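You operate a simulated robot arm through the tools that you are given. There is no shell and no other tool. Be economical: measure what you need, move in short steps, check, and stop when the job is done.

Carry out the task below with a simulated two-armed robot. There is one attempt and no reset: what you move stays moved.

## Task
Pick up the carton marked filter mesh with one hand, pass it to the other hand and put it on the surface of the wooden cabinet top. Set down upright: carton marked filter mesh.
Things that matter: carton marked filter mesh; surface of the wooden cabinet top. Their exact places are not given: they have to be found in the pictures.

It is judged by the outcome, as a careful person would: the job done as asked, and still so three seconds after it is handed in. It fails if anything else is knocked over, pushed out of place, dropped, spilled or broken.

## Robot
Two 7-joint arms with four-finger grippers on one trunk, on a base that drives. Base frame: it is fixed to the floor where the robot stands at the start and does not move with it; the origin is under the middle of the robot, x ahead of it, y to its left, z up; the surface under the hand at the start is at about z = 500. Readings come in mm, rad, newtons and seconds.
The left shoulder is at the start at [40, 181, 1080], the right one opposite. With the tool pointing down near the work surface each hand reaches from about 100 to 780 mm from the robot's upright axis, wherever it stands, measured 20 degrees to its own side. Places, roughly: surface of the wooden cabinet top [1000, -3100, 900]. Payload 3.67 kg a hand.
Tool frame (each hand has its own): the origin (TCP) lies between the finger pads and is the grasp point; the fingertips stand 28 mm ahead of it; z points along the fingers, y is the line along which they close. The gripper opens to 112 mm. The gripper's body begins 73 mm behind the TCP.
Orientation is that of the tool frame in the base frame, as [roll, pitch, yaw] about the fixed x, y, z axes, in that order (R = Rz(yaw) Ry(pitch) Rx(roll)). With the fingers straight down and closing along the base's y, the tool's x points along the base's -x, its y along +y and its z along -z.

## Interface
- The arms move only by the tool play_rows. It takes "left_rows", "right_rows" or both (then of equal length, played together; a hand with none holds still); each is one flat list of numbers, 7 for each row, row after row: the shift along the tool's x, y, z in mm, then the turn, a rotation vector about the tool's x, y, z in rad, then the finger opening in mm, from 0 to 112. In form: [dx, dy, dz, ax, ay, az, hand, dx, dy, dz, ax, ay, az, hand, ...]. A call has 1 to 10 rows; each row shifts and turns the commanded pose from where the row before left it, along the tool's axes as they then stand. Rows are played at 5 a second. More than 50 mm and 0.15 rad between two rows, or a gripper value outside its range, and nothing of the call is played. A pose out of reach is approached as far as the arm can. The call stops where the force on the tool passes 40 N (or 10 N more than at its start, if that is more) or the arm is blocked; 0.2 s more then pass. Each finger halts on what it meets, pressing with about 22 N; the grip force reading is that of the motor and also rises with nothing between the fingers. The clock runs only during rows and for 0.2 s after the last one: add rows that do not move to give the fingers time. It gives the time, the measured TCP pose, the force on the tool (base axes), the opening and the grip force at its end, in the units of the frame above (readings bear some noise), with the torque about the TCP (base axes, N m) and any sound that the robot's microphone picked up.
- Cameras (640 x 400 px; columns grow to the right, rows downward): "scene" is now at [87, 18.5, 1277.9]; the picture's right is [0.26, -0.97, 0.00], its down [-0.82, -0.22, -0.53] and it looks along [0.51, 0.14, -0.85] (base axes); focal length 252 px, centre (320, 200). "left" rides on the left gripper at [60, 18, -104] in its tool frame; the picture's right is [-0.29, 0.96, 0.00], its down [-0.80, -0.24, -0.55] and it looks along [-0.53, -0.16, 0.83] (tool axes); focal length 234 px, centre (320, 200). "right" rides on the right gripper at [60, -18, -104] in its tool frame; the picture's right is [0.29, 0.96, 0.00], its down [-0.80, 0.24, -0.55] and it looks along [-0.53, 0.16, 0.83] (tool axes); focal length 234 px, centre (320, 200).
- grab_frame(camera): a new picture of that camera. The clock stands still meanwhile.
- raise_lower(by): slides the trunk up (or, below 0, down) by that many mm; the arms and the scene camera ride with it, the base frame stays. It gives what a move gives, with no picture.
- steer(legs): drives the robot by 1 to 6 legs, each [ahead, left, turn to the left] in mm, mm and rad, along the robot's own axes; the way and the turn of a leg run together, so that a leg with both is an arc; at most 1500 mm and 3.142 rad a leg. The arms and the cameras ride along, it lands a little off, and it stops where it bumps. It gives what a move gives.
- head_to(pan, tilt): turns the head with the scene camera to pan (to the left, within 1.501 rad either way) and tilt (down, from -0.506 to 1.204), counted from straight ahead of the robot. It gives what a move gives.
- measure_at(camera, pixels): for up to 12 pixels [column, row] of the newest picture of that camera ("zoom" is the newest enlarged one), the place [x, y, z] in the base frame of the surface seen there, good to about 3 mm. The clock stands still meanwhile.
- inspect(camera, box): a new picture of the part [left, top, right, bottom] of that camera's present view, enlarged. The clock stands still meanwhile.
- sign_off(): hands the job in; it is judged then, once.

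Work in short steps. Measure before you move; look again where a grasp or a placing could have gone wrong, and mend it. You have 80 turns and 70 pictures in all, those below and enlarged ones among them. Open the grippers and draw the arms clear of the work before you hand the job in, unless the task says otherwise; then end with one line.

The tools are called after "Emit:" as name(argument=value, ...) on one line, values as JSON. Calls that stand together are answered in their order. play_rows: Moves the arms, as the interface text tells. Its arguments: {"type":"object","properties":{"left_rows":{"type":"array"},"right_rows":{"type":"array"}},"required":[]} The other tools are called the same way: raise_lower (by) slides the trunk up or down; steer (legs) drives the base; head_to (pan, tilt) turns the head that bears the scene camera; grab_frame (camera) takes a picture; measure_at (camera, pixels) gives the place of the surface under pixels of a picture; inspect (camera, box) takes an enlarged picture of a part of a camera's view; sign_off () hands the job in.

At the start:

```text
t: 0.0
left_ee_pos: [389.0, 325.1, 665.1]
left_tool_rot: [-3.141, 0.001, -3.141]
left_wrist_force: [-0.6, -0.3, -0.1]
left_ft_torque: [0.02, -0.02, -0.02]
left_gripper_width: 112.0
left_gripper_force: 0.2
right_ee_pos: [609.6, -105.6, 710.5]
right_tool_rot: [-3.141, 0.0, -3.141]
right_wrist_force: [0.4, -0.8, -0.8]
right_ft_torque: [0.0, 0.0, -0.02]
right_gripper_width: 111.8
right_gripper_force: 0.1
trunk travel left (down, up): [-200.0, 314.0]
robot x, y, heading: [-4.6, 2.1, -0.001]
head pan, tilt: [0.26, 1.012]
```

scene: 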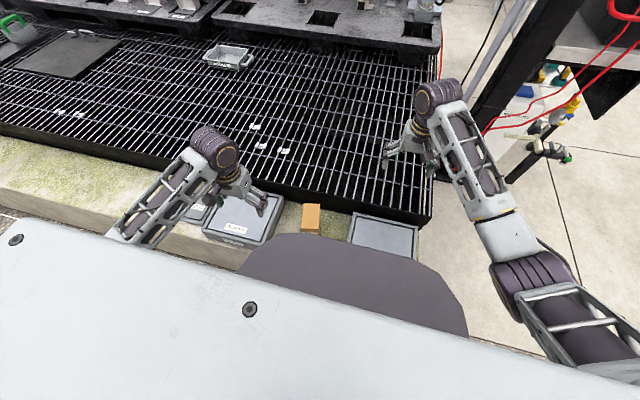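
right: 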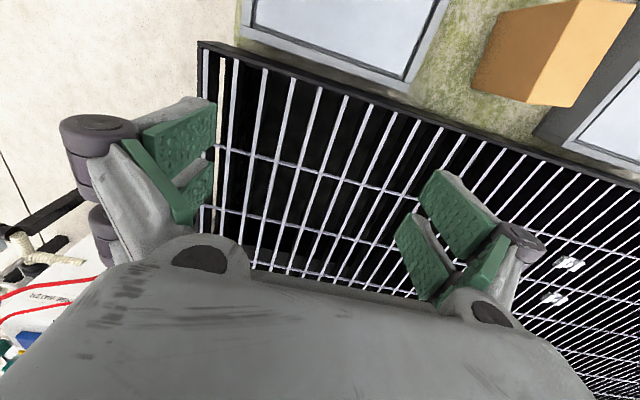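
left: 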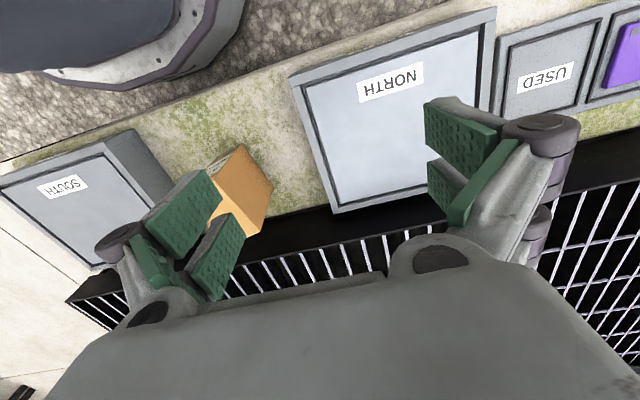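

The orange-brown carton sits at about (311,217) in the scene picture; I enlarge it and measure it.

Emit:
inspect(camera="scene", box=[180, 170, 440, 280])

Emit:
inspect(camera="left", box=[120, 120, 320, 245])

Emit:
measure_at(camera="right", pixels=[[500, 15], [575, 2], [490, 95], [570, 103], [530, 50], [628, 8], [600, 50], [460, 60], [330, 25], [600, 130]])

Emit:
measure_at(camera="left", pixels=[[240, 155], [270, 190], [245, 190], [222, 215], [250, 225], [262, 220], [120, 150], [340, 190], [290, 200]])

```text
2.46 times, centred on (310, 225) of scene
```

zoom: 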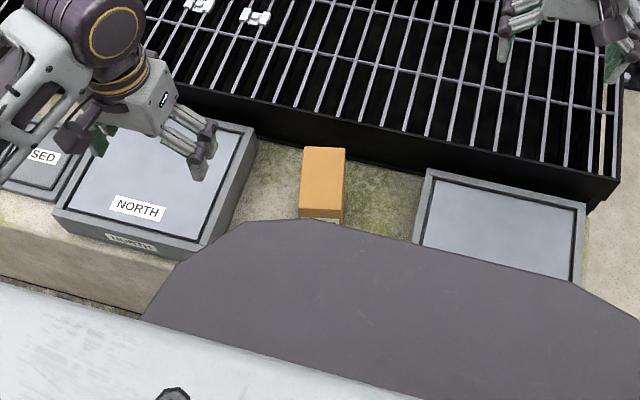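

```text
3.20 times, centred on (220, 182) of left
```

zoom: 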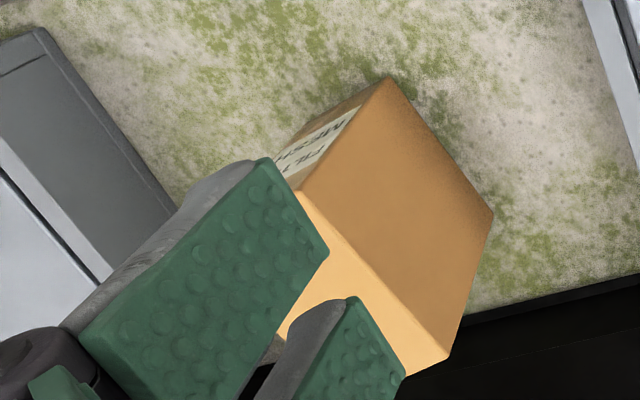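

```text
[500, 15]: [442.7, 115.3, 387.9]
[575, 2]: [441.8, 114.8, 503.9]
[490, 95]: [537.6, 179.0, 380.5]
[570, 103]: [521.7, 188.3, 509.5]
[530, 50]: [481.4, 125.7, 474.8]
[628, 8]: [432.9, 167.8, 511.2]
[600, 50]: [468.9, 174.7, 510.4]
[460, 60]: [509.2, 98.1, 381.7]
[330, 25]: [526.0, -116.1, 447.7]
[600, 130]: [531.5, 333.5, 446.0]
```

```text
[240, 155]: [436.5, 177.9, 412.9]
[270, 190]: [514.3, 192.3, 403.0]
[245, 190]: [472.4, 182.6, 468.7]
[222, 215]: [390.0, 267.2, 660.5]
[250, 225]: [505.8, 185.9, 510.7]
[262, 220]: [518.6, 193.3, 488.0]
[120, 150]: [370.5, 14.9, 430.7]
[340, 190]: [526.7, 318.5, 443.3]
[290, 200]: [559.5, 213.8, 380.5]
```

The carton reads "FIL… MESH", height about 128 mm (382 to 510). I look closer at the top face to get its corners and yaw.

Emit:
inspect(camera="right", box=[440, 0, 640, 125])

Emit:
head_to(pan=0.26, tilt=1.2)

Emit:
inspect(camera="scene", box=[220, 100, 380, 200])

```text
3.20 times, centred on (540, 62) of right
```

zoom: 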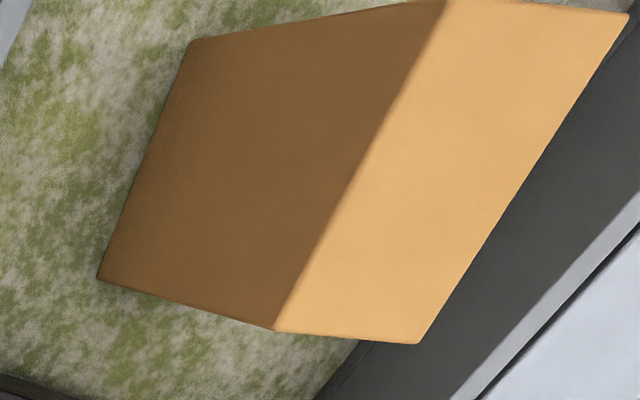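

```text
t: 0.7
left_ee_pos: [389.5, 324.4, 665.0]
left_tool_rot: [3.141, -0.001, 3.14]
left_wrist_force: [0.0, 0.3, -0.5]
left_ft_torque: [-0.01, -0.01, -0.03]
left_gripper_width: 112.1
left_gripper_force: 0.1
right_ee_pos: [608.5, -104.6, 710.9]
right_tool_rot: [3.14, 0.0, -3.141]
right_wrist_force: [0.0, 0.3, 0.0]
right_ft_torque: [0.0, 0.01, 0.0]
right_gripper_width: 112.1
right_gripper_force: 0.1
trunk travel left (down, up): [-200.0, 314.0]
robot x, y, heading: [0.2, 3.7, 0.0]
head pan, tilt: [0.26, 1.201]
```

```text
4.00 times, centred on (300, 150) of scene
```

zoom: 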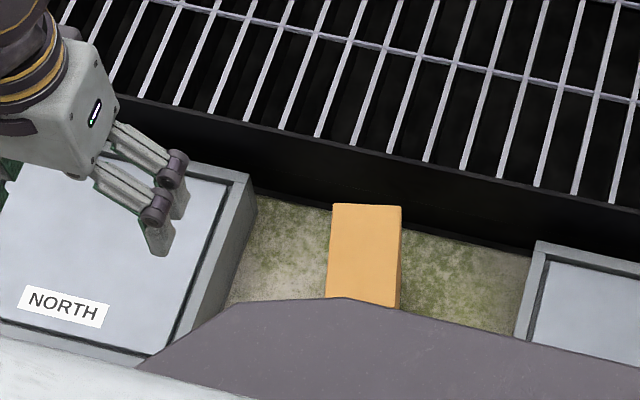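

Emit:
measure_at(camera="zoom", pixels=[[336, 206], [398, 209], [332, 290], [395, 300], [365, 250], [245, 185], [530, 260], [200, 120], [300, 160], [330, 185], [420, 400], [280, 260]])

Emit:
measure_at(camera="right", pixels=[[527, 101], [569, 105], [634, 6], [580, 3]])

```text
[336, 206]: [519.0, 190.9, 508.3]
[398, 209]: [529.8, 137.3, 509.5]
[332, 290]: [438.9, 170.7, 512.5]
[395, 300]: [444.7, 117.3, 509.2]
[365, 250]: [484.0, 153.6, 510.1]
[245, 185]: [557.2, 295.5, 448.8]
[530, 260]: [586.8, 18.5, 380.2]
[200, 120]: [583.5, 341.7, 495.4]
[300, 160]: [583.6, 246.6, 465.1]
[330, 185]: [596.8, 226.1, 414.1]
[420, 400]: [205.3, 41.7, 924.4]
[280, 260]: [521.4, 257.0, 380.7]
```

```text
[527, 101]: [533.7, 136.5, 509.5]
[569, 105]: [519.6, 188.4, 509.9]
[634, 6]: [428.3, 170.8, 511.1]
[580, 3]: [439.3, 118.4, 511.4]
```

The top-face centre is about (480,153.5,510) with yaw ≈ 0.2 rad, about 95 × 56 mm. I bring the left hand above it, offset 15 mm to the far side, and turn it to match.

Emit:
play_rows(left_rows=[-21.1, -33.6, 17, 0, 0, 0, 112, -21.1, -33.6, 17, 0, 0, 0, 112, -21.1, -33.6, 17, 0, 0, 0, 112, -21.1, -33.6, 17, 0, 0, 0, 112, -21.1, -33.6, 17, 0, 0, 0, 112, 0, 0, 0, 0, 0, -0.1, 112, 0, 0, 0, 0, 0, -0.1, 112, 0, 0, 0, 0, 0, 0, 112])

Emit:
grab_frame(camera="left")

Emit:
inspect(camera="scene", box=[220, 60, 420, 185])

```text
t: 2.5
left_ee_pos: [493.6, 157.8, 581.8]
left_tool_rot: [3.141, -0.002, -2.941]
left_wrist_force: [-0.2, -0.1, -0.3]
left_ft_torque: [-0.04, 0.0, 0.01]
left_gripper_width: 112.0
left_gripper_force: 0.0
right_ee_pos: [609.4, -104.1, 710.5]
right_tool_rot: [3.141, 0.0, 3.141]
right_wrist_force: [0.5, -1.5, -0.5]
right_ft_torque: [-0.02, 0.02, 0.0]
right_gripper_width: 112.0
right_gripper_force: 0.1
trunk travel left (down, up): [-200.0, 314.0]
robot x, y, heading: [2.3, -0.5, -0.001]
head pan, tilt: [0.26, 1.201]
```

```text
62 pictures are left
```

left: 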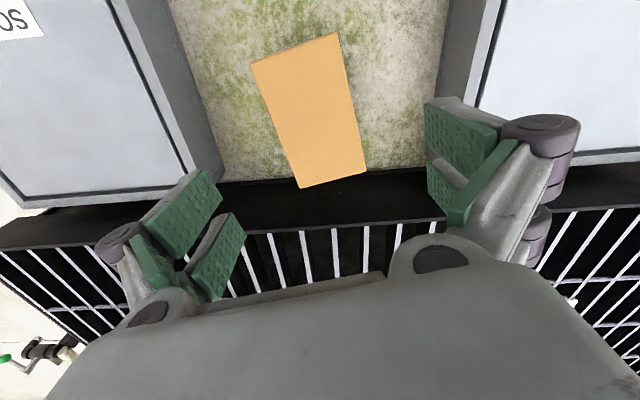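

```text
3.20 times, centred on (320, 122) of scene
```

zoom: 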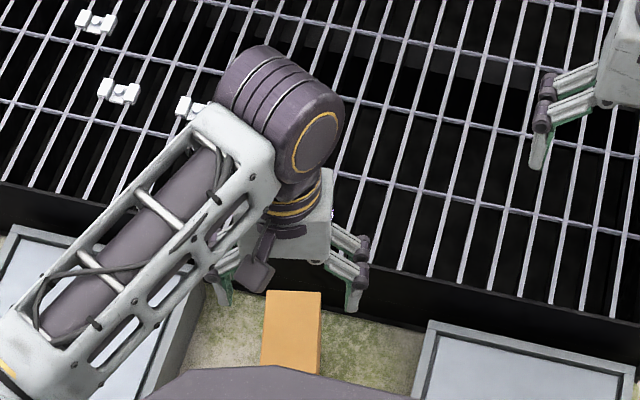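

I re-measure the top corners from the hand camera at (252,62), (338,35), (300,186), (365,171).

Emit:
measure_at(camera="left", pixels=[[255, 64], [335, 37], [301, 184], [363, 170], [308, 110], [450, 210], [230, 230]])

```text
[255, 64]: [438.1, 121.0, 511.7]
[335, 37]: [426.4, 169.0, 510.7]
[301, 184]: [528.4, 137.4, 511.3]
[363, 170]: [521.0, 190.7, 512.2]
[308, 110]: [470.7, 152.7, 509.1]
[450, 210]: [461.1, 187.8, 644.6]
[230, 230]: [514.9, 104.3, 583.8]
```

The hand is aligned (TCP 493.6,157.8), so I descend 94 mm and then close.

Emit:
play_rows(left_rows=[0, 0, 25, 0, 0, 0, 112, 0, 0, 25, 0, 0, 0, 112, 0, 0, 25, 0, 0, 0, 112, 0, 0, 19, 0, 0, 0, 112, 0, 0, 0, 0, 0, 0, 112, 0, 0, 0, 0, 0, 0, 45, 0, 0, 0, 0, 0, 0, 45, 0, 0, 0, 0, 0, 0, 45, 0, 0, 0, 0, 0, 0, 45])

Emit:
grab_frame(camera="left")

```text
t: 4.5
left_ee_pos: [492.9, 156.9, 485.9]
left_tool_rot: [-3.141, -0.001, -2.941]
left_wrist_force: [-0.2, -0.3, 0.4]
left_ft_torque: [0.04, -0.05, -0.03]
left_gripper_width: 59.8
left_gripper_force: 22.3
right_ee_pos: [609.0, -104.8, 710.5]
right_tool_rot: [3.141, 0.0, -3.141]
right_wrist_force: [0.0, 0.0, -0.5]
right_ft_torque: [0.01, 0.02, 0.0]
right_gripper_width: 112.1
right_gripper_force: 0.1
trunk travel left (down, up): [-200.0, 314.0]
robot x, y, heading: [-1.8, -0.5, 0.0]
head pan, tilt: [0.26, 1.201]
```

```text
60 pictures are left
```

left: 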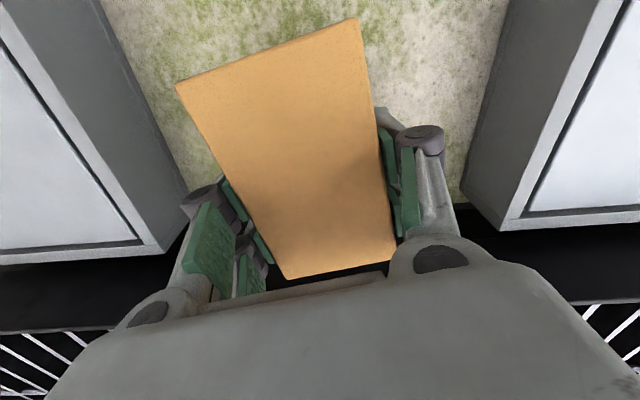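

The grip holds at 59.8 mm with 22 N. I lift straight up and check the load.

Emit:
play_rows(left_rows=[0, 0, -15, 0, 0, 0, 45, 0, 0, -25, 0, 0, 0, 45, 0, 0, -30, 0, 0, 0, 45, 0, 0, -30, 0, 0, 0, 45, 0, 0, -30, 0, 0, 0, 45, 0, 0, -30, 0, 0, 0, 45, 0, 0, -30, 0, 0, 0, 45, 0, 0, 0, 0, 0, 0, 45])

Emit:
grab_frame(camera="left")

Emit:
grab_frame(camera="scene")

```text
t: 6.3
left_ee_pos: [491.7, 155.3, 676.5]
left_tool_rot: [-3.139, 0.001, -2.941]
left_wrist_force: [0.6, 0.5, 1.0]
left_ft_torque: [0.01, 0.02, 0.01]
left_gripper_width: 45.1
left_gripper_force: 0.0
right_ee_pos: [609.6, -105.8, 710.8]
right_tool_rot: [3.141, 0.0, 3.141]
right_wrist_force: [0.0, -0.1, 0.8]
right_ft_torque: [0.02, -0.02, 0.0]
right_gripper_width: 111.9
right_gripper_force: 0.1
trunk travel left (down, up): [-200.0, 314.0]
robot x, y, heading: [-0.5, -1.0, -0.001]
head pan, tilt: [0.26, 1.201]
```

```text
59 pictures are left
```

left: 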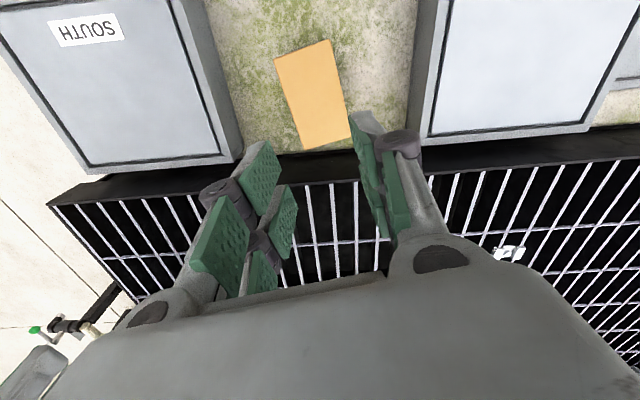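

```text
58 pictures are left
```

scene: 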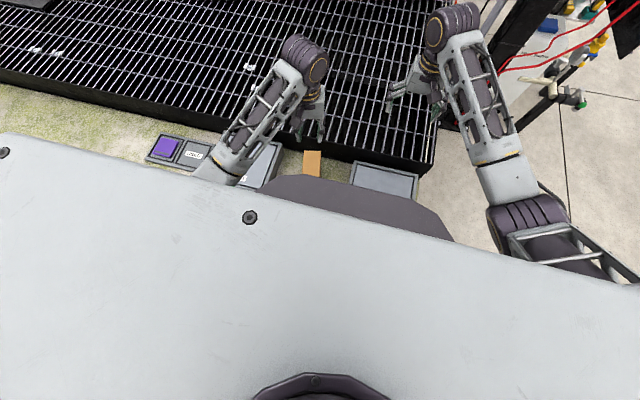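

The carton slipped out during the lift and still stands in place. I re-measure it before taking a deeper, centred, slower grip.

Emit:
measure_at(camera="left", pixels=[[278, 60], [327, 43], [306, 147], [347, 136], [312, 95]])

Emit:
inspect(camera="left", box=[240, 20, 400, 120])

```text
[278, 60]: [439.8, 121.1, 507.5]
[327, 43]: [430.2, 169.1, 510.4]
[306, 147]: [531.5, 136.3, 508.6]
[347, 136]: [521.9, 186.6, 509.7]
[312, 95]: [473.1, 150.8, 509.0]
```

```text
4.00 times, centred on (320, 70) of left
```

zoom: 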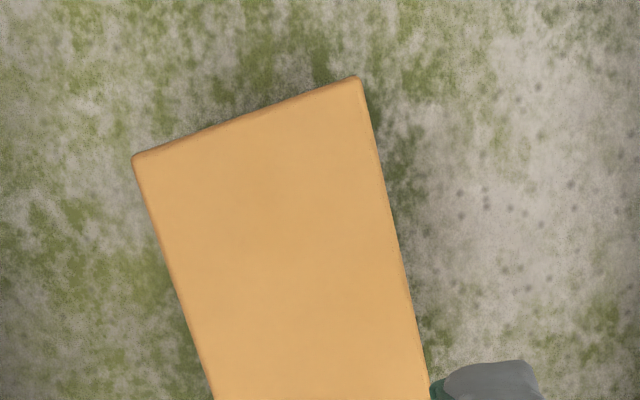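

I go back down centred (about 52 mm below the top), close fully and lift only a few mm at first.

Emit:
play_rows(left_rows=[11, 0.7, 0, 0, 0, 0, 112, 0, 0, 0, 0, 0, 0, 112, 0, 0, 45, 0, 0, 0, 112, 0, 0, 45, 0, 0, 0, 112, 0, 0, 40, 0, 0, 0, 112, 0, 0, 35, 0, 0, 0, 112, 0, 0, 30, 0, 0, 0, 112, 0, 0, 23, 0, 0, 0, 112, 0, 0, 0, 0, 0, 0, 112])

Emit:
play_rows(left_rows=[0, 0, 0, 0, 0, 0, 20, 0, 0, 0, 0, 0, 0, 0, 0, 0, 0, 0, 0, 0, 0, 0, 0, 0, 0, 0, 0, 0, 0, 0, 0, 0, 0, 0, 0])

Emit:
play_rows(left_rows=[0, 0, -4, 0, 0, 0, 0, 0, 0, -4, 0, 0, 0, 0, 0, 0, -4, 0, 0, 0, 0, 0, 0, 0, 0, 0, 0, 0])

Emit:
grab_frame(camera="left")

```text
t: 8.3
left_ee_pos: [483.5, 154.5, 457.3]
left_tool_rot: [-3.14, 0.0, -2.943]
left_wrist_force: [-0.1, -0.5, -0.2]
left_ft_torque: [0.02, 0.02, 0.01]
left_gripper_width: 111.9
left_gripper_force: 0.1
right_ee_pos: [609.3, -105.3, 711.7]
right_tool_rot: [3.141, -0.001, 3.141]
right_wrist_force: [-0.3, 0.4, 0.4]
right_ft_torque: [0.01, -0.01, 0.0]
right_gripper_width: 112.2
right_gripper_force: 0.1
trunk travel left (down, up): [-200.0, 314.0]
robot x, y, heading: [-0.3, 2.1, -0.003]
head pan, tilt: [0.26, 1.201]
```

```text
t: 9.5
left_ee_pos: [482.4, 153.1, 458.5]
left_tool_rot: [-3.141, 0.0, -2.941]
left_wrist_force: [0.2, -1.6, 1.7]
left_ft_torque: [-0.01, 0.05, 0.0]
left_gripper_width: 64.4
left_gripper_force: 21.7
right_ee_pos: [608.7, -104.9, 711.3]
right_tool_rot: [-3.141, -0.001, 3.141]
right_wrist_force: [0.2, 0.7, -0.8]
right_ft_torque: [-0.01, -0.01, 0.01]
right_gripper_width: 112.0
right_gripper_force: 0.0
trunk travel left (down, up): [-200.0, 314.0]
robot x, y, heading: [-0.2, -1.9, -0.0]
head pan, tilt: [0.26, 1.201]
```

```text
t: 10.5
left_ee_pos: [482.6, 155.0, 469.8]
left_tool_rot: [-3.14, -0.002, -2.941]
left_wrist_force: [0.3, -0.7, -1.0]
left_ft_torque: [-0.04, 0.01, -0.01]
left_gripper_width: 64.3
left_gripper_force: 21.7
right_ee_pos: [609.4, -105.3, 710.4]
right_tool_rot: [-3.14, 0.001, 3.14]
right_wrist_force: [0.1, -0.3, -0.3]
right_ft_torque: [-0.02, -0.02, 0.05]
right_gripper_width: 112.0
right_gripper_force: 0.0
trunk travel left (down, up): [-200.0, 314.0]
robot x, y, heading: [0.5, -2.5, -0.002]
head pan, tilt: [0.26, 1.201]
```

```text
56 pictures are left
```

left: 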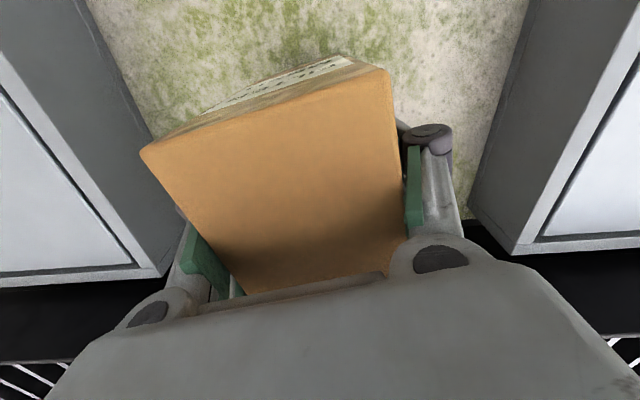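

The opening is now 64.3 mm (wider lower down). I measure the carton top to see whether it rose.

Emit:
measure_at(camera="left", pixels=[[150, 152], [383, 80], [270, 130], [240, 270], [390, 240], [300, 220], [300, 75], [335, 68]])

Emit:
inspect(camera="left", box=[120, 30, 440, 230])

```text
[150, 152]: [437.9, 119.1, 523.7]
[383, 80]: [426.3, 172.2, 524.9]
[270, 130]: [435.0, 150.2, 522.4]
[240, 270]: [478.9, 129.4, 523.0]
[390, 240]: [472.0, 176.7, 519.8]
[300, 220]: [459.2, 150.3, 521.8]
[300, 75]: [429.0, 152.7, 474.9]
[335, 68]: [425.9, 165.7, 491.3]
```

```text
2.00 times, centred on (280, 130) of left
```

zoom: 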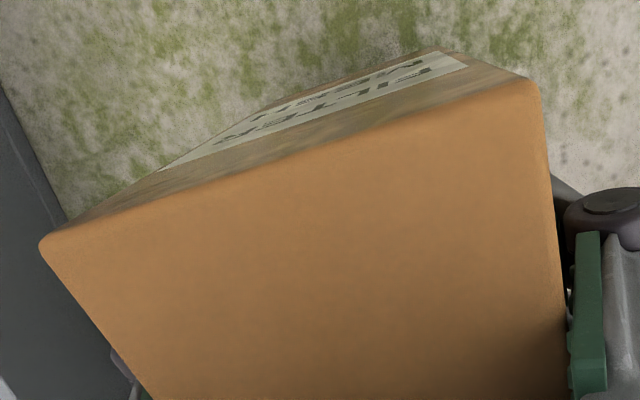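

It rose 12 mm level and the grip holds. I lift on gently in 12 mm rows.

Emit:
play_rows(left_rows=[0, 0, -6, 0, 0, 0, 0, 0, 0, -10, 0, 0, 0, 0, 0, 0, -14, 0, 0, 0, 0, 0, 0, -16, 0, 0, 0, 0, 0, 0, -16, 0, 0, 0, 0, 0, 0, -16, 0, 0, 0, 0, 0, 0, -16, 0, 0, 0, 0, 0, 0, -14, 0, 0, 0, 0, 0, 0, -10, 0, 0, 0, 0, 0, 0, 0, 0, 0, 0, 0])

Emit:
grab_frame(camera="left")

```text
t: 12.7
left_ee_pos: [483.5, 155.4, 589.6]
left_tool_rot: [-3.141, -0.001, -2.942]
left_wrist_force: [0.3, 0.0, -0.9]
left_ft_torque: [0.04, -0.01, 0.0]
left_gripper_width: 63.6
left_gripper_force: 22.1
right_ee_pos: [609.8, -104.7, 711.5]
right_tool_rot: [-3.141, -0.001, 3.141]
right_wrist_force: [-0.4, 1.1, 0.1]
right_ft_torque: [0.01, 0.01, 0.01]
right_gripper_width: 112.1
right_gripper_force: 0.0
trunk travel left (down, up): [-200.0, 314.0]
robot x, y, heading: [-1.1, 0.5, -0.003]
head pan, tilt: [0.26, 1.201]
```

```text
54 pictures are left
```

left: 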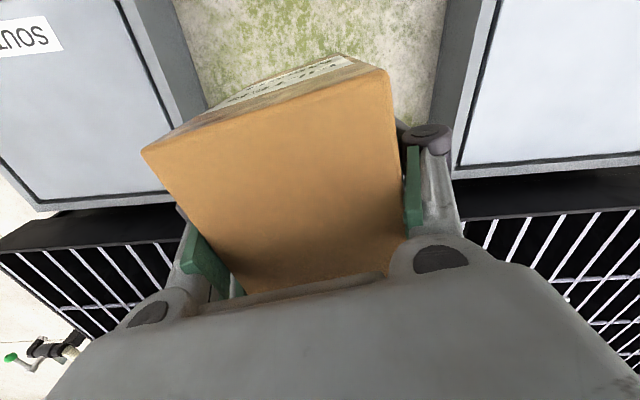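

The hold looks steady; I check for slow slip by measuring the top again against TCP z 589.6 and the front face's shape.

Emit:
measure_at(camera="left", pixels=[[155, 155], [380, 82], [270, 130], [300, 220], [240, 265], [300, 80], [335, 68]])

Emit:
play_rows(left_rows=[0, 0, 0, 0, 0, 0, 0, 0, 0, 0, 0, 0, 0, 0, 0, 0, 0, 0, 0, 0, 0, 0, 0, 0, 0, 0, 0, 0, 0, 0, 0, 0, 0, 0, 0])

Emit:
inspect(camera="left", box=[120, 30, 440, 230])

Emit:
measure_at(camera="zoom", pixels=[[60, 240], [530, 95], [300, 180], [350, 350], [130, 220], [480, 80], [180, 170], [440, 60], [300, 130]])

```text
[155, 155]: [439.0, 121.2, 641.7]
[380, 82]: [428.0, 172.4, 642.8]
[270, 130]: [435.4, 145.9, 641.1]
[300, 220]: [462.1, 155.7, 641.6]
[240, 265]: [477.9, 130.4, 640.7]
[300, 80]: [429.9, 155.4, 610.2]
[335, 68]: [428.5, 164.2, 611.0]
```

```text
t: 13.9
left_ee_pos: [483.6, 155.8, 589.2]
left_tool_rot: [-3.142, -0.002, -2.941]
left_wrist_force: [-0.1, 0.4, -1.0]
left_ft_torque: [-0.03, 0.01, 0.01]
left_gripper_width: 63.6
left_gripper_force: 22.4
right_ee_pos: [609.4, -105.0, 710.3]
right_tool_rot: [3.141, 0.001, 3.141]
right_wrist_force: [-0.7, -0.8, 0.8]
right_ft_torque: [0.0, -0.05, 0.01]
right_gripper_width: 112.0
right_gripper_force: 0.0
trunk travel left (down, up): [-200.0, 314.0]
robot x, y, heading: [-2.3, 0.4, -0.002]
head pan, tilt: [0.26, 1.201]
```

```text
2.00 times, centred on (280, 130) of left
```

zoom: 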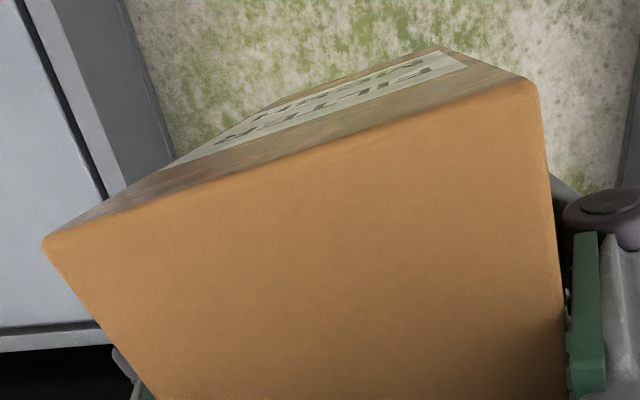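

```text
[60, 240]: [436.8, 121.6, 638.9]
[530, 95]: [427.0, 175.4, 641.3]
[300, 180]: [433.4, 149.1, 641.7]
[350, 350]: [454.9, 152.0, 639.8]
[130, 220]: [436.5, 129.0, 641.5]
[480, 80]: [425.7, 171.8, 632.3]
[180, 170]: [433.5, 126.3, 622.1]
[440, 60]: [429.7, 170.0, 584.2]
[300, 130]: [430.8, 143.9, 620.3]
```

The carton is held steadily (about 1 mm slip only). I move it slowly forward/up for the handover and draw the right hand back to x≈460, then yaw it to match the carton.

Emit:
play_rows(left_rows=[-4, -4, -4, 0, 0, 0, 0, -8, -8, -8, 0, 0, 0, 0, -9, -9, -9, 0, 0, 0, 0, -9, -9, -10, 0, 0, 0, 0, -9, -9, -10, 0, 0, 0, 0, -9, -9, -10, 0, 0, 0, 0, -9, -9, -10, 0, 0, 0, 0, -9, -9, -9, 0, 0, 0, 0, -7, -7, -7, 0, 0, 0, 0, -3, -4, -3, 0, 0, 0, 0], right_rows=[37.5, 0, 0, 0, 0, 0, 112, 37.5, 0, 0, 0, 0, 0, 112, 37.5, 0, 0, 0, 0, 0, 112, 37.5, 0, 0, 0, 0, 0, 112, 0, 0, 0, 0, 0, -0.1, 112, 0, 0, 0, 0, 0, -0.1, 112, 0, 0, 0, 0, 0, 0, 112, 0, 0, 0, 0, 0, 0, 112, 0, 0, 0, 0, 0, 0, 112, 0, 0, 0, 0, 0, 0, 112])

Emit:
play_rows(right_rows=[0, 0, 0, 0, -0.1455, 0, 112, 0, 0, 0, 0, -0.1455, 0, 112, 0, 0, 0, 0, -0.1455, 0, 112, 0, 0, 0, 0, -0.1455, 0, 112, 0, 0, 0, 0, -0.1455, 0, 112, 0, 0, 0, 0, -0.1455, 0, 112, 0, 0, 0, 0, 0, 0, 112])

Emit:
grab_frame(camera="right")

Emit:
grab_frame(camera="left")

Emit:
grab_frame(camera="scene")

```text
t: 16.1
left_ee_pos: [572.8, 95.2, 668.7]
left_tool_rot: [3.142, -0.003, -2.942]
left_wrist_force: [0.1, -0.1, -1.1]
left_ft_torque: [0.01, 0.0, -0.01]
left_gripper_width: 63.0
left_gripper_force: 22.0
right_ee_pos: [459.1, -106.8, 711.0]
right_tool_rot: [3.142, 0.0, -2.942]
right_wrist_force: [0.7, -0.3, 0.3]
right_ft_torque: [-0.01, 0.02, -0.02]
right_gripper_width: 111.7
right_gripper_force: 0.1
trunk travel left (down, up): [-200.0, 314.0]
robot x, y, heading: [-0.5, 1.7, -0.0]
head pan, tilt: [0.26, 1.201]
```

```text
t: 17.7
left_ee_pos: [573.4, 94.7, 667.1]
left_tool_rot: [3.141, -0.003, -2.94]
left_wrist_force: [0.2, 0.1, -1.5]
left_ft_torque: [0.0, -0.01, -0.03]
left_gripper_width: 62.6
left_gripper_force: 22.1
right_ee_pos: [459.3, -105.8, 711.0]
right_tool_rot: [-3.14, 0.876, -2.94]
right_wrist_force: [-0.4, -0.4, -0.3]
right_ft_torque: [-0.02, -0.01, 0.0]
right_gripper_width: 112.1
right_gripper_force: 0.0
trunk travel left (down, up): [-200.0, 314.0]
robot x, y, heading: [-0.2, -1.3, -0.003]
head pan, tilt: [0.26, 1.201]
```

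```text
52 pictures are left
```

right: 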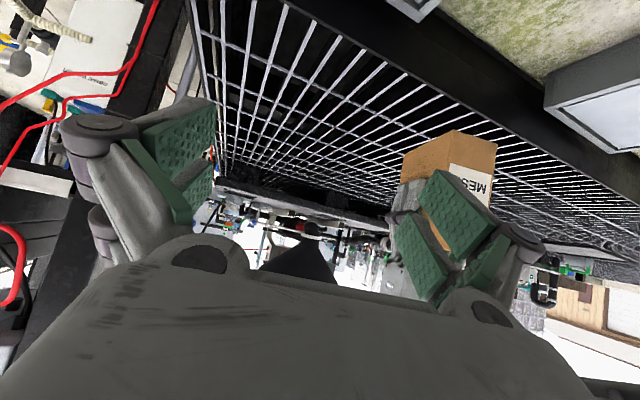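

```text
51 pictures are left
```

left: 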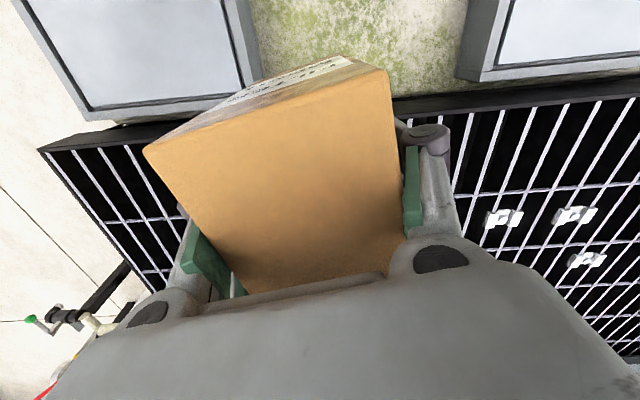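

```text
50 pictures are left
```

scene: 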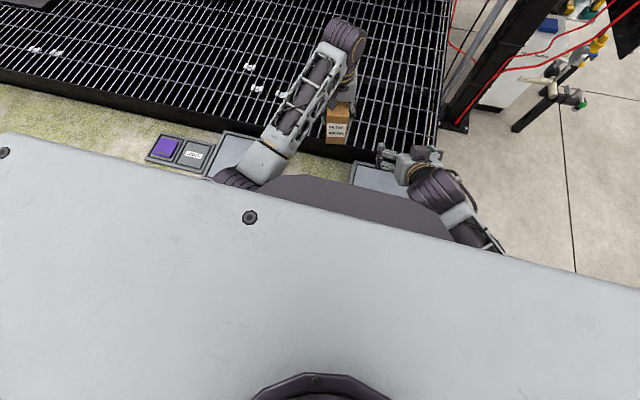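

The right hand has taken the tilted pose. The left opening drifts down (62.6), so I check the carton's position in the grip.

Emit:
measure_at(camera="left", pixels=[[155, 155], [380, 82], [270, 130], [300, 220], [240, 265], [390, 230]])

Emit:
measure_at(camera="right", pixels=[[410, 158], [445, 165], [490, 180], [492, 160], [453, 150], [408, 175], [488, 195], [452, 135], [492, 145]])

Emit:
inspect(camera="right", box=[360, 100, 560, 225])

```text
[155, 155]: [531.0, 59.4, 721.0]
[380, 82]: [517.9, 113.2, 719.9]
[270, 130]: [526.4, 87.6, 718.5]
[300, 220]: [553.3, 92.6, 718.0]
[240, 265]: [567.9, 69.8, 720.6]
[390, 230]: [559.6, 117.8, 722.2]
```

```text
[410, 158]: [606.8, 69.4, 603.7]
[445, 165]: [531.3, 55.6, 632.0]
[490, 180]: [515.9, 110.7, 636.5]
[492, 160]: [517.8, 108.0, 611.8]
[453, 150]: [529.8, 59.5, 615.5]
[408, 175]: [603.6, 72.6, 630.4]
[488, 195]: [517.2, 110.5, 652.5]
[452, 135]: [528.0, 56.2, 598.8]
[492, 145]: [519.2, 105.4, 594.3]
```

```text
3.20 times, centred on (460, 162) of right
```

zoom: 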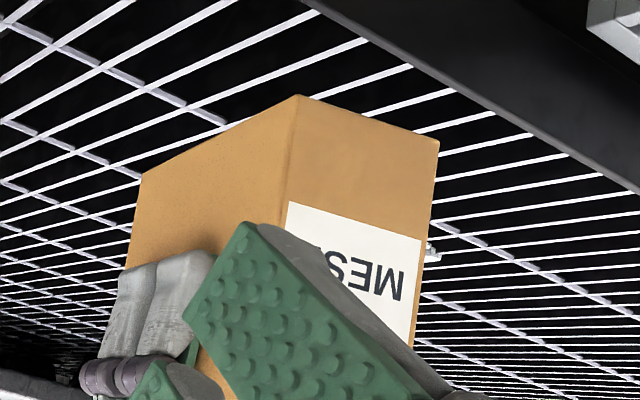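

No slip: top 720, bottom ≈593, centre (571,95). I shift the right hand sideways to the pre-grasp point behind the carton's near-lower part.

Emit:
play_rows(right_rows=[-2.6, 35, 9.4, 0, 0, 0, 112, -2.6, 35, 9.4, 0, 0, 0, 112, -2.6, 35, 9.4, 0, 0, 0, 112, -2.6, 35, 9.4, 0, 0, 0, 112, -2.6, 35, 9.4, 0, 0, 0, 112, 0, 0, 0, 0, 0, 0, 112])

Emit:
grab_frame(camera="right")

Emit:
grab_frame(camera="scene")

```text
t: 18.8
left_ee_pos: [575.0, 95.5, 668.1]
left_tool_rot: [-3.141, -0.003, -2.94]
left_wrist_force: [0.1, -1.6, -0.6]
left_ft_torque: [0.02, -0.02, 0.01]
left_gripper_width: 62.6
left_gripper_force: 22.5
right_ee_pos: [484.0, -38.8, 733.7]
right_tool_rot: [-2.943, 0.98, -2.816]
right_wrist_force: [-0.3, -0.2, 0.4]
right_ft_torque: [-0.02, 0.02, 0.0]
right_gripper_width: 112.1
right_gripper_force: 0.2
trunk travel left (down, up): [-200.0, 314.0]
robot x, y, heading: [-0.2, -0.3, -0.003]
head pan, tilt: [0.26, 1.201]
stopped in row 5 (right hand): the arm was blocked; the commanded pose is now the measured one
```

```text
48 pictures are left
```

right: 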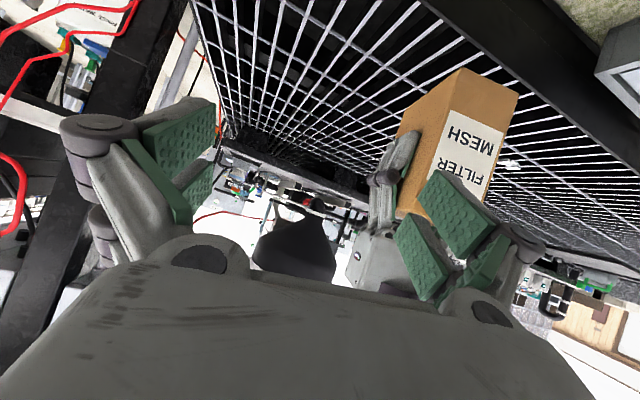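

```text
47 pictures are left
```

scene: 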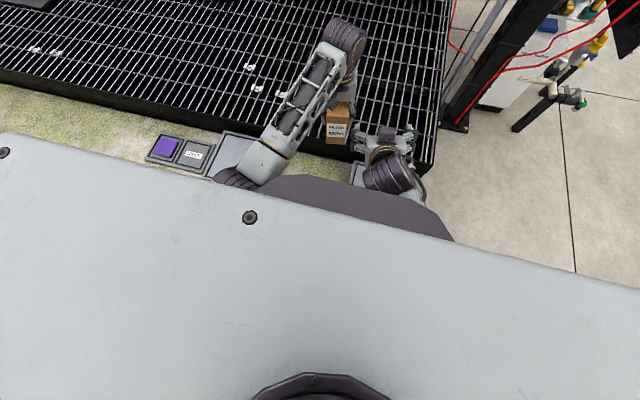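

The right arm was blocked there — too near the body and twisted. I withdraw it to the right, restore it with a heading of 0.6 rad, and bring the carton further right/forward to meet it.

Emit:
play_rows(right_rows=[5.5, -42.6, 0.2, 0, 0, 0, 112, 5.5, -42.6, 0.2, 0, 0, 0, 112, 5.5, -42.6, 0.2, 0, 0, 0, 112, 5.5, -42.6, 0.2, 0, 0, 0, 112, 0, 0, 0, -0.1044, 0.0226, -0.0439, 112, 0, 0, 0, -0.1044, 0.0226, -0.0439, 112, 0, 0, 0, -0.1044, 0.0226, -0.0439, 112, 0, 0, 0, -0.1044, 0.0226, -0.0439, 112, 0, 0, 0, 0, 0, 0, 112])

Emit:
play_rows(left_rows=[-2.5, -6, 0, 0, 0, 0, 0, -5, -11, 0, 0, 0, 0, 0, -5, -13, 0, 0, 0, 0, 0, -6, -14, 0, 0, 0, 0, 0, -6, -14, 0, 0, 0, 0, 0, -6, -14, 0, 0, 0, 0, 0, -5, -13, 0, 0, 0, 0, 0, -5, -12, 0, 0, 0, 0, 0, -4, -9, 0, 0, 0, 0, 0, 0, 0, 0, 0, 0, 0, 0])

Emit:
play_rows(left_rows=[0, 0, 0, 0, 0, -0.03, 0, 0, 0, 0, 0, 0, -0.05, 0, 0, 0, 0, 0, 0, -0.06, 0, 0, 0, 0, 0, 0, -0.06, 0, 0, 0, 0, 0, 0, -0.06, 0, 0, 0, 0, 0, 0, -0.06, 0, 0, 0, 0, 0, 0, -0.05, 0, 0, 0, 0, 0, 0, -0.03, 0, 0, 0, 0, 0, 0, 0, 0])

Emit:
grab_frame(camera="right")

Emit:
grab_frame(camera="left")

```text
t: 20.8
left_ee_pos: [572.9, 95.1, 668.4]
left_tool_rot: [3.141, 0.0, -2.941]
left_wrist_force: [0.7, -0.4, -1.4]
left_ft_torque: [0.0, -0.03, 0.0]
left_gripper_width: 62.1
left_gripper_force: 21.8
right_ee_pos: [501.2, -207.4, 725.8]
right_tool_rot: [-3.141, 0.854, -2.539]
right_wrist_force: [0.5, 0.5, 0.1]
right_ft_torque: [-0.01, 0.04, -0.02]
right_gripper_width: 111.9
right_gripper_force: 0.2
trunk travel left (down, up): [-200.0, 314.0]
robot x, y, heading: [0.9, 0.0, 0.003]
head pan, tilt: [0.26, 1.201]
```

```text
t: 23.0
left_ee_pos: [639.2, 0.7, 668.1]
left_tool_rot: [3.141, 0.0, -2.941]
left_wrist_force: [-0.5, -0.3, -1.3]
left_ft_torque: [-0.01, 0.01, 0.02]
left_gripper_width: 62.2
left_gripper_force: 22.1
right_ee_pos: [501.6, -207.3, 725.6]
right_tool_rot: [-3.139, 0.852, -2.54]
right_wrist_force: [0.1, -0.2, -0.9]
right_ft_torque: [0.01, -0.01, 0.0]
right_gripper_width: 112.1
right_gripper_force: 0.0
trunk travel left (down, up): [-200.0, 314.0]
robot x, y, heading: [-2.5, -1.5, -0.001]
head pan, tilt: [0.26, 1.201]
```

```text
t: 25.0
left_ee_pos: [641.4, 13.2, 663.0]
left_tool_rot: [3.127, 0.008, -2.527]
left_wrist_force: [0.1, 0.2, -1.6]
left_ft_torque: [0.02, -0.01, 0.02]
left_gripper_width: 61.8
left_gripper_force: 21.9
right_ee_pos: [501.0, -207.9, 725.3]
right_tool_rot: [-3.14, 0.853, -2.541]
right_wrist_force: [0.5, 0.3, -0.3]
right_ft_torque: [0.0, 0.01, 0.01]
right_gripper_width: 112.5
right_gripper_force: 0.0
trunk travel left (down, up): [-200.0, 314.0]
robot x, y, heading: [-1.7, 1.4, 0.001]
head pan, tilt: [0.26, 1.201]
```

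```text
46 pictures are left
```

right: 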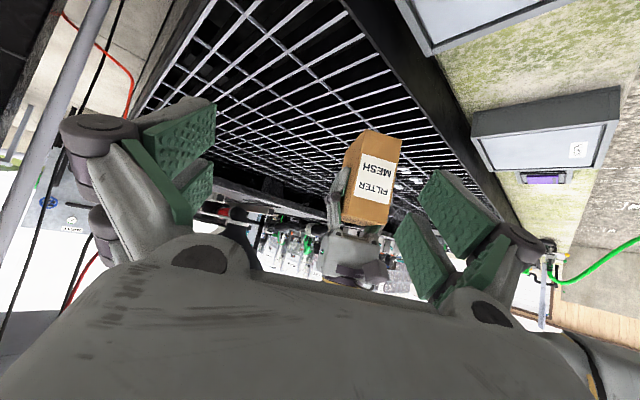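

```text
45 pictures are left
```

left: 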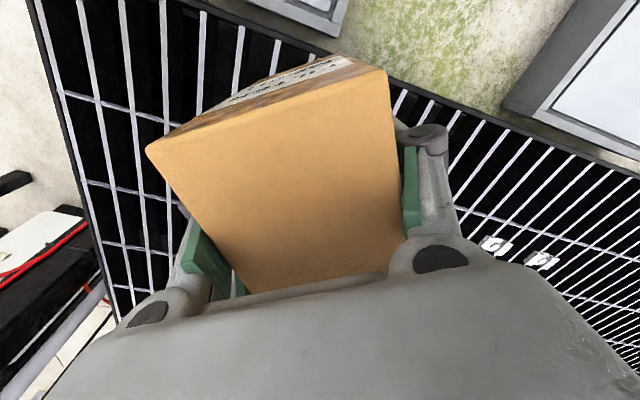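

The left hand holds at (641,13,663), heading 0.615. I measure the carton's top and front again.

Emit:
measure_at(camera="left", pixels=[[155, 153], [380, 78], [270, 130], [300, 220], [240, 265]])

Emit:
measure_at(camera="right", pixels=[[365, 135], [397, 141], [345, 218], [385, 222], [375, 180], [347, 160]])

```text
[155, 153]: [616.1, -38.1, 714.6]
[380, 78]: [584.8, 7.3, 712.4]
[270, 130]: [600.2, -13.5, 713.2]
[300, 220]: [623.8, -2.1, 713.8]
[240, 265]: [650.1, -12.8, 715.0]
```

```text
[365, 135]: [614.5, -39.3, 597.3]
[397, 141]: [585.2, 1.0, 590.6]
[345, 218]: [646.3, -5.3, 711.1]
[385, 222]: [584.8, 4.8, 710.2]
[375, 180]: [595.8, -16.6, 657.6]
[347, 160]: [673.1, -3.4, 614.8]
```

Carton centre ≈(639,11), top 714. I bring the right hand to the pre-grasp point (552,-48,686).

Emit:
play_rows(right_rows=[-11.5, 20.6, 25.1, 0, 0, 0, 112, -11.5, 20.6, 25.1, 0, 0, 0, 112, -11.5, 20.6, 25.1, 0, 0, 0, 112, -11.5, 20.6, 25.1, 0, 0, 0, 112, -11.5, 20.6, 25.1, 0, 0, 0, 112, 0, 0, 0, 0, 0, 0, 112])

Emit:
grab_frame(camera="right")

Emit:
grab_frame(camera="scene")

```text
t: 26.4
left_ee_pos: [642.2, 12.8, 666.2]
left_tool_rot: [3.131, 0.009, -2.53]
left_wrist_force: [0.2, 0.2, -0.6]
left_ft_torque: [0.03, -0.02, -0.02]
left_gripper_width: 61.4
left_gripper_force: 21.7
right_ee_pos: [551.2, -47.6, 686.1]
right_tool_rot: [-3.138, 0.853, -2.538]
right_wrist_force: [-0.3, -0.9, 0.4]
right_ft_torque: [-0.02, -0.02, -0.01]
right_gripper_width: 111.9
right_gripper_force: 0.0
trunk travel left (down, up): [-200.0, 314.0]
robot x, y, heading: [1.2, -1.1, -0.0]
head pan, tilt: [0.26, 1.201]
```

```text
44 pictures are left
```

right: 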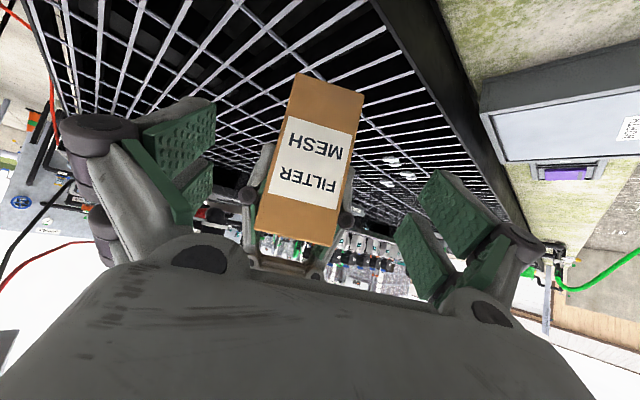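

```text
43 pictures are left
```

scene: 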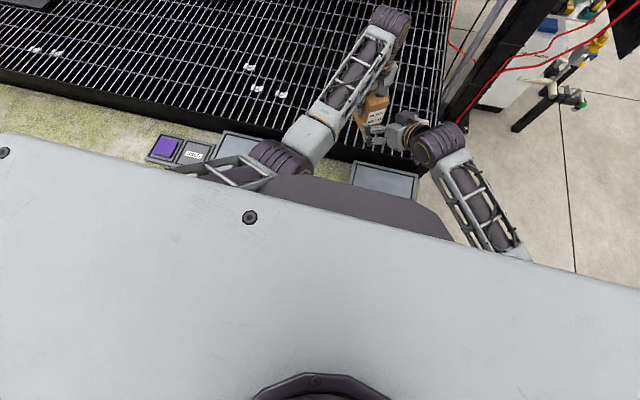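

Aligned laterally (within 1–2 mm). I advance 100 mm along the fingers.

Emit:
play_rows(right_rows=[-0.5, -0.2, 20, 0, 0, 0, 112, -0.5, -0.2, 20, 0, 0, 0, 112, -0.5, -0.2, 20, 0, 0, 0, 112, -0.5, -0.2, 20, 0, 0, 0, 112, -0.5, -0.2, 20, 0, 0, 0, 112, 0, 0, 0, 0, 0, 0, 112])

Emit:
grab_frame(camera="right")

Emit:
inspect(camera="scene", box=[320, 60, 480, 160])

```text
t: 27.8
left_ee_pos: [642.1, 12.5, 667.0]
left_tool_rot: [3.13, 0.009, -2.532]
left_wrist_force: [0.6, -0.1, -1.8]
left_ft_torque: [-0.03, -0.02, 0.0]
left_gripper_width: 61.8
left_gripper_force: 22.4
right_ee_pos: [614.9, -5.7, 622.9]
right_tool_rot: [-3.139, 0.855, -2.541]
right_wrist_force: [-0.1, 1.1, -0.3]
right_ft_torque: [-0.03, -0.02, 0.01]
right_gripper_width: 112.1
right_gripper_force: 0.1
trunk travel left (down, up): [-200.0, 314.0]
robot x, y, heading: [2.9, 1.7, 0.003]
head pan, tilt: [0.26, 1.201]
```

```text
42 pictures are left
```

right: 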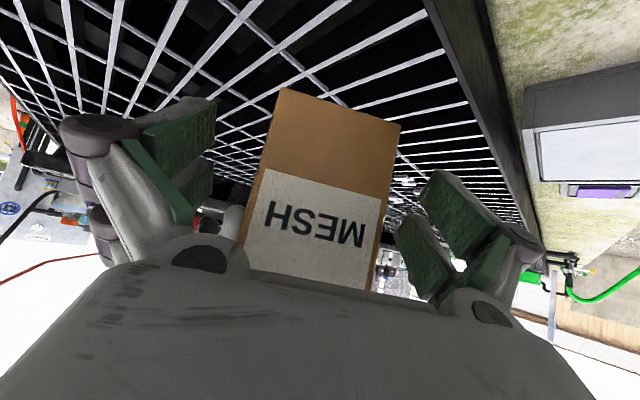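

```text
4.00 times, centred on (400, 110) of scene
```

zoom: 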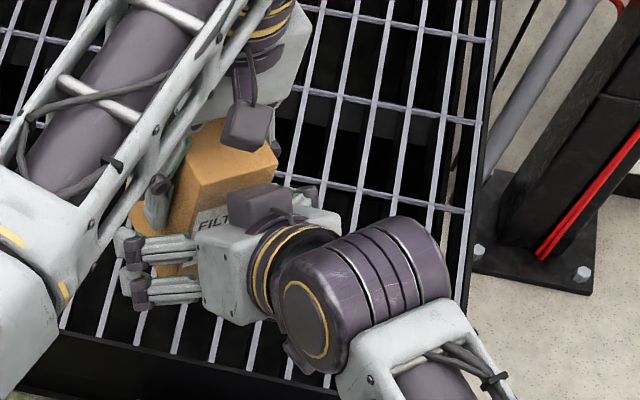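

The carton is between the right fingers with no contact. I close the right hand while the left still holds.

Emit:
play_rows(right_rows=[0, 0, 0, 0, 0, 0, 80, 0, 0, 0, 0, 0, 0, 60, 0, 0, 0, 0, 0, 0, 0, 0, 0, 0, 0, 0, 0, 0, 0, 0, 0, 0, 0, 0, 0])

Emit:
grab_frame(camera="right")

Emit:
grab_frame(camera="left")

```text
t: 29.0
left_ee_pos: [642.4, 12.3, 665.4]
left_tool_rot: [3.128, 0.011, -2.528]
left_wrist_force: [2.6, 5.9, -1.9]
left_ft_torque: [0.24, 0.16, 0.03]
left_gripper_width: 61.3
left_gripper_force: 22.1
right_ee_pos: [615.3, -5.2, 623.2]
right_tool_rot: [-3.14, 0.856, -2.539]
right_wrist_force: [-2.0, -4.4, 1.4]
right_ft_torque: [0.03, -0.32, -0.12]
right_gripper_width: 83.6
right_gripper_force: 22.3
trunk travel left (down, up): [-200.0, 314.0]
robot x, y, heading: [0.6, -4.6, 0.0]
head pan, tilt: [0.26, 1.201]
```

```text
40 pictures are left
```

right: 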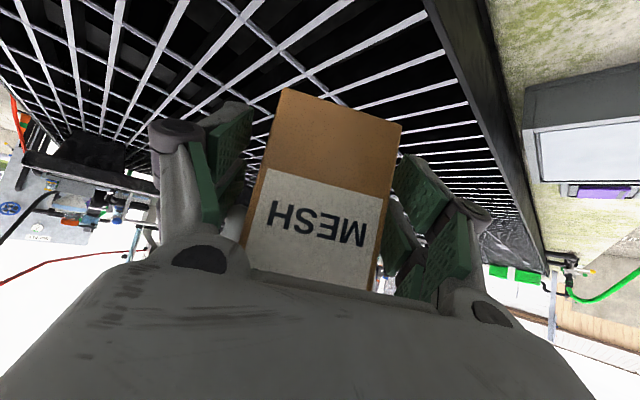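

```text
39 pictures are left
```

left: 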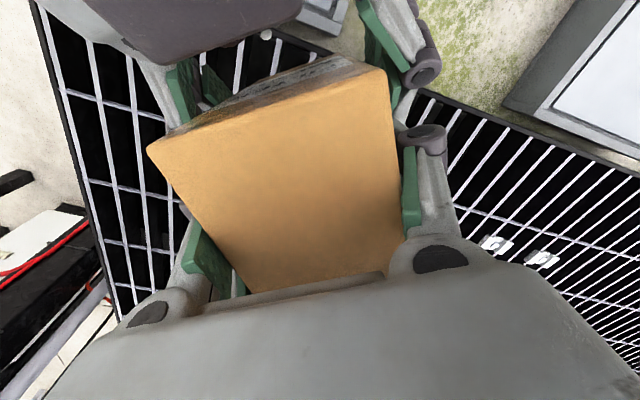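

The right fingers stopped at 83.6 mm — they met the left fingers, not the carton (carton is ~64). I look closely at the contact.

Emit:
inspect(camera="right", box=[180, 80, 500, 280])

Emit:
inspect(camera="left", box=[120, 0, 480, 225])

```text
2.00 times, centred on (340, 180) of right
```

zoom: 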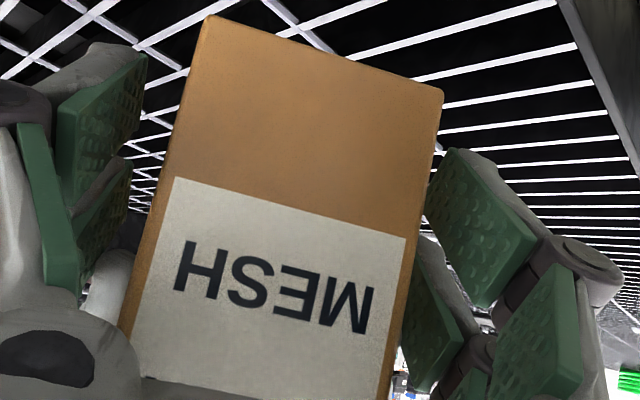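

```text
1.78 times, centred on (300, 112) of left
```

zoom: 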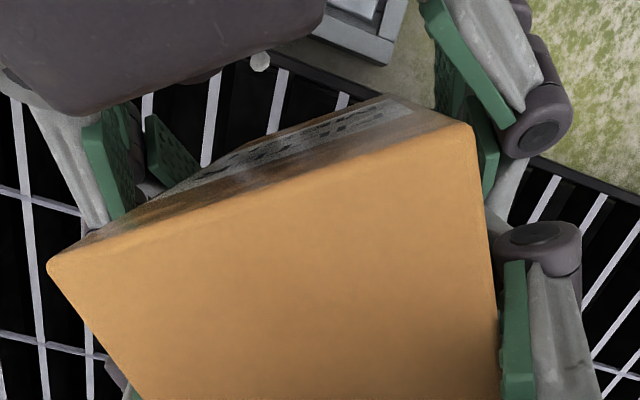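

Emit:
measure_at(camera="right", pixels=[[405, 158], [445, 200], [398, 200], [390, 230], [400, 255], [432, 228], [465, 220], [430, 280], [490, 215], [222, 120], [240, 150], [213, 165]])

Emit:
measure_at(camera="zoom", pixels=[[450, 30], [500, 110], [545, 110], [470, 110], [490, 180], [515, 160], [515, 280], [510, 380], [550, 250], [100, 130], [120, 200], [165, 150]])

```text
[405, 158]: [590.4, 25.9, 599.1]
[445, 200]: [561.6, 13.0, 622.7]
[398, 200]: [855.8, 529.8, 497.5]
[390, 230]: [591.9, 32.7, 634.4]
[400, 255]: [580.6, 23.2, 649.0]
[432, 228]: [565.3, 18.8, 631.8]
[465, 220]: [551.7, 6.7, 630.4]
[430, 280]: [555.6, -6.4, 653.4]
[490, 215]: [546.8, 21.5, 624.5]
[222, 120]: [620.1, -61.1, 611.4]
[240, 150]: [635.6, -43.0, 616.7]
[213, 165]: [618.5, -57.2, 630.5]
```

```text
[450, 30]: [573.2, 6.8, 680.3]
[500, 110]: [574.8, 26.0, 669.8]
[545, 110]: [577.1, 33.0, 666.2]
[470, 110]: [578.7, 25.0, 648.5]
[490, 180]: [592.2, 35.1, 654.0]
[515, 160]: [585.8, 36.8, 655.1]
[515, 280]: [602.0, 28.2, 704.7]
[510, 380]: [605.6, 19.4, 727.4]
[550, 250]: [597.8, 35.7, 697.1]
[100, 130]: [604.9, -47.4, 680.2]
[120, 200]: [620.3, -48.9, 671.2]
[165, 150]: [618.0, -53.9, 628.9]
```

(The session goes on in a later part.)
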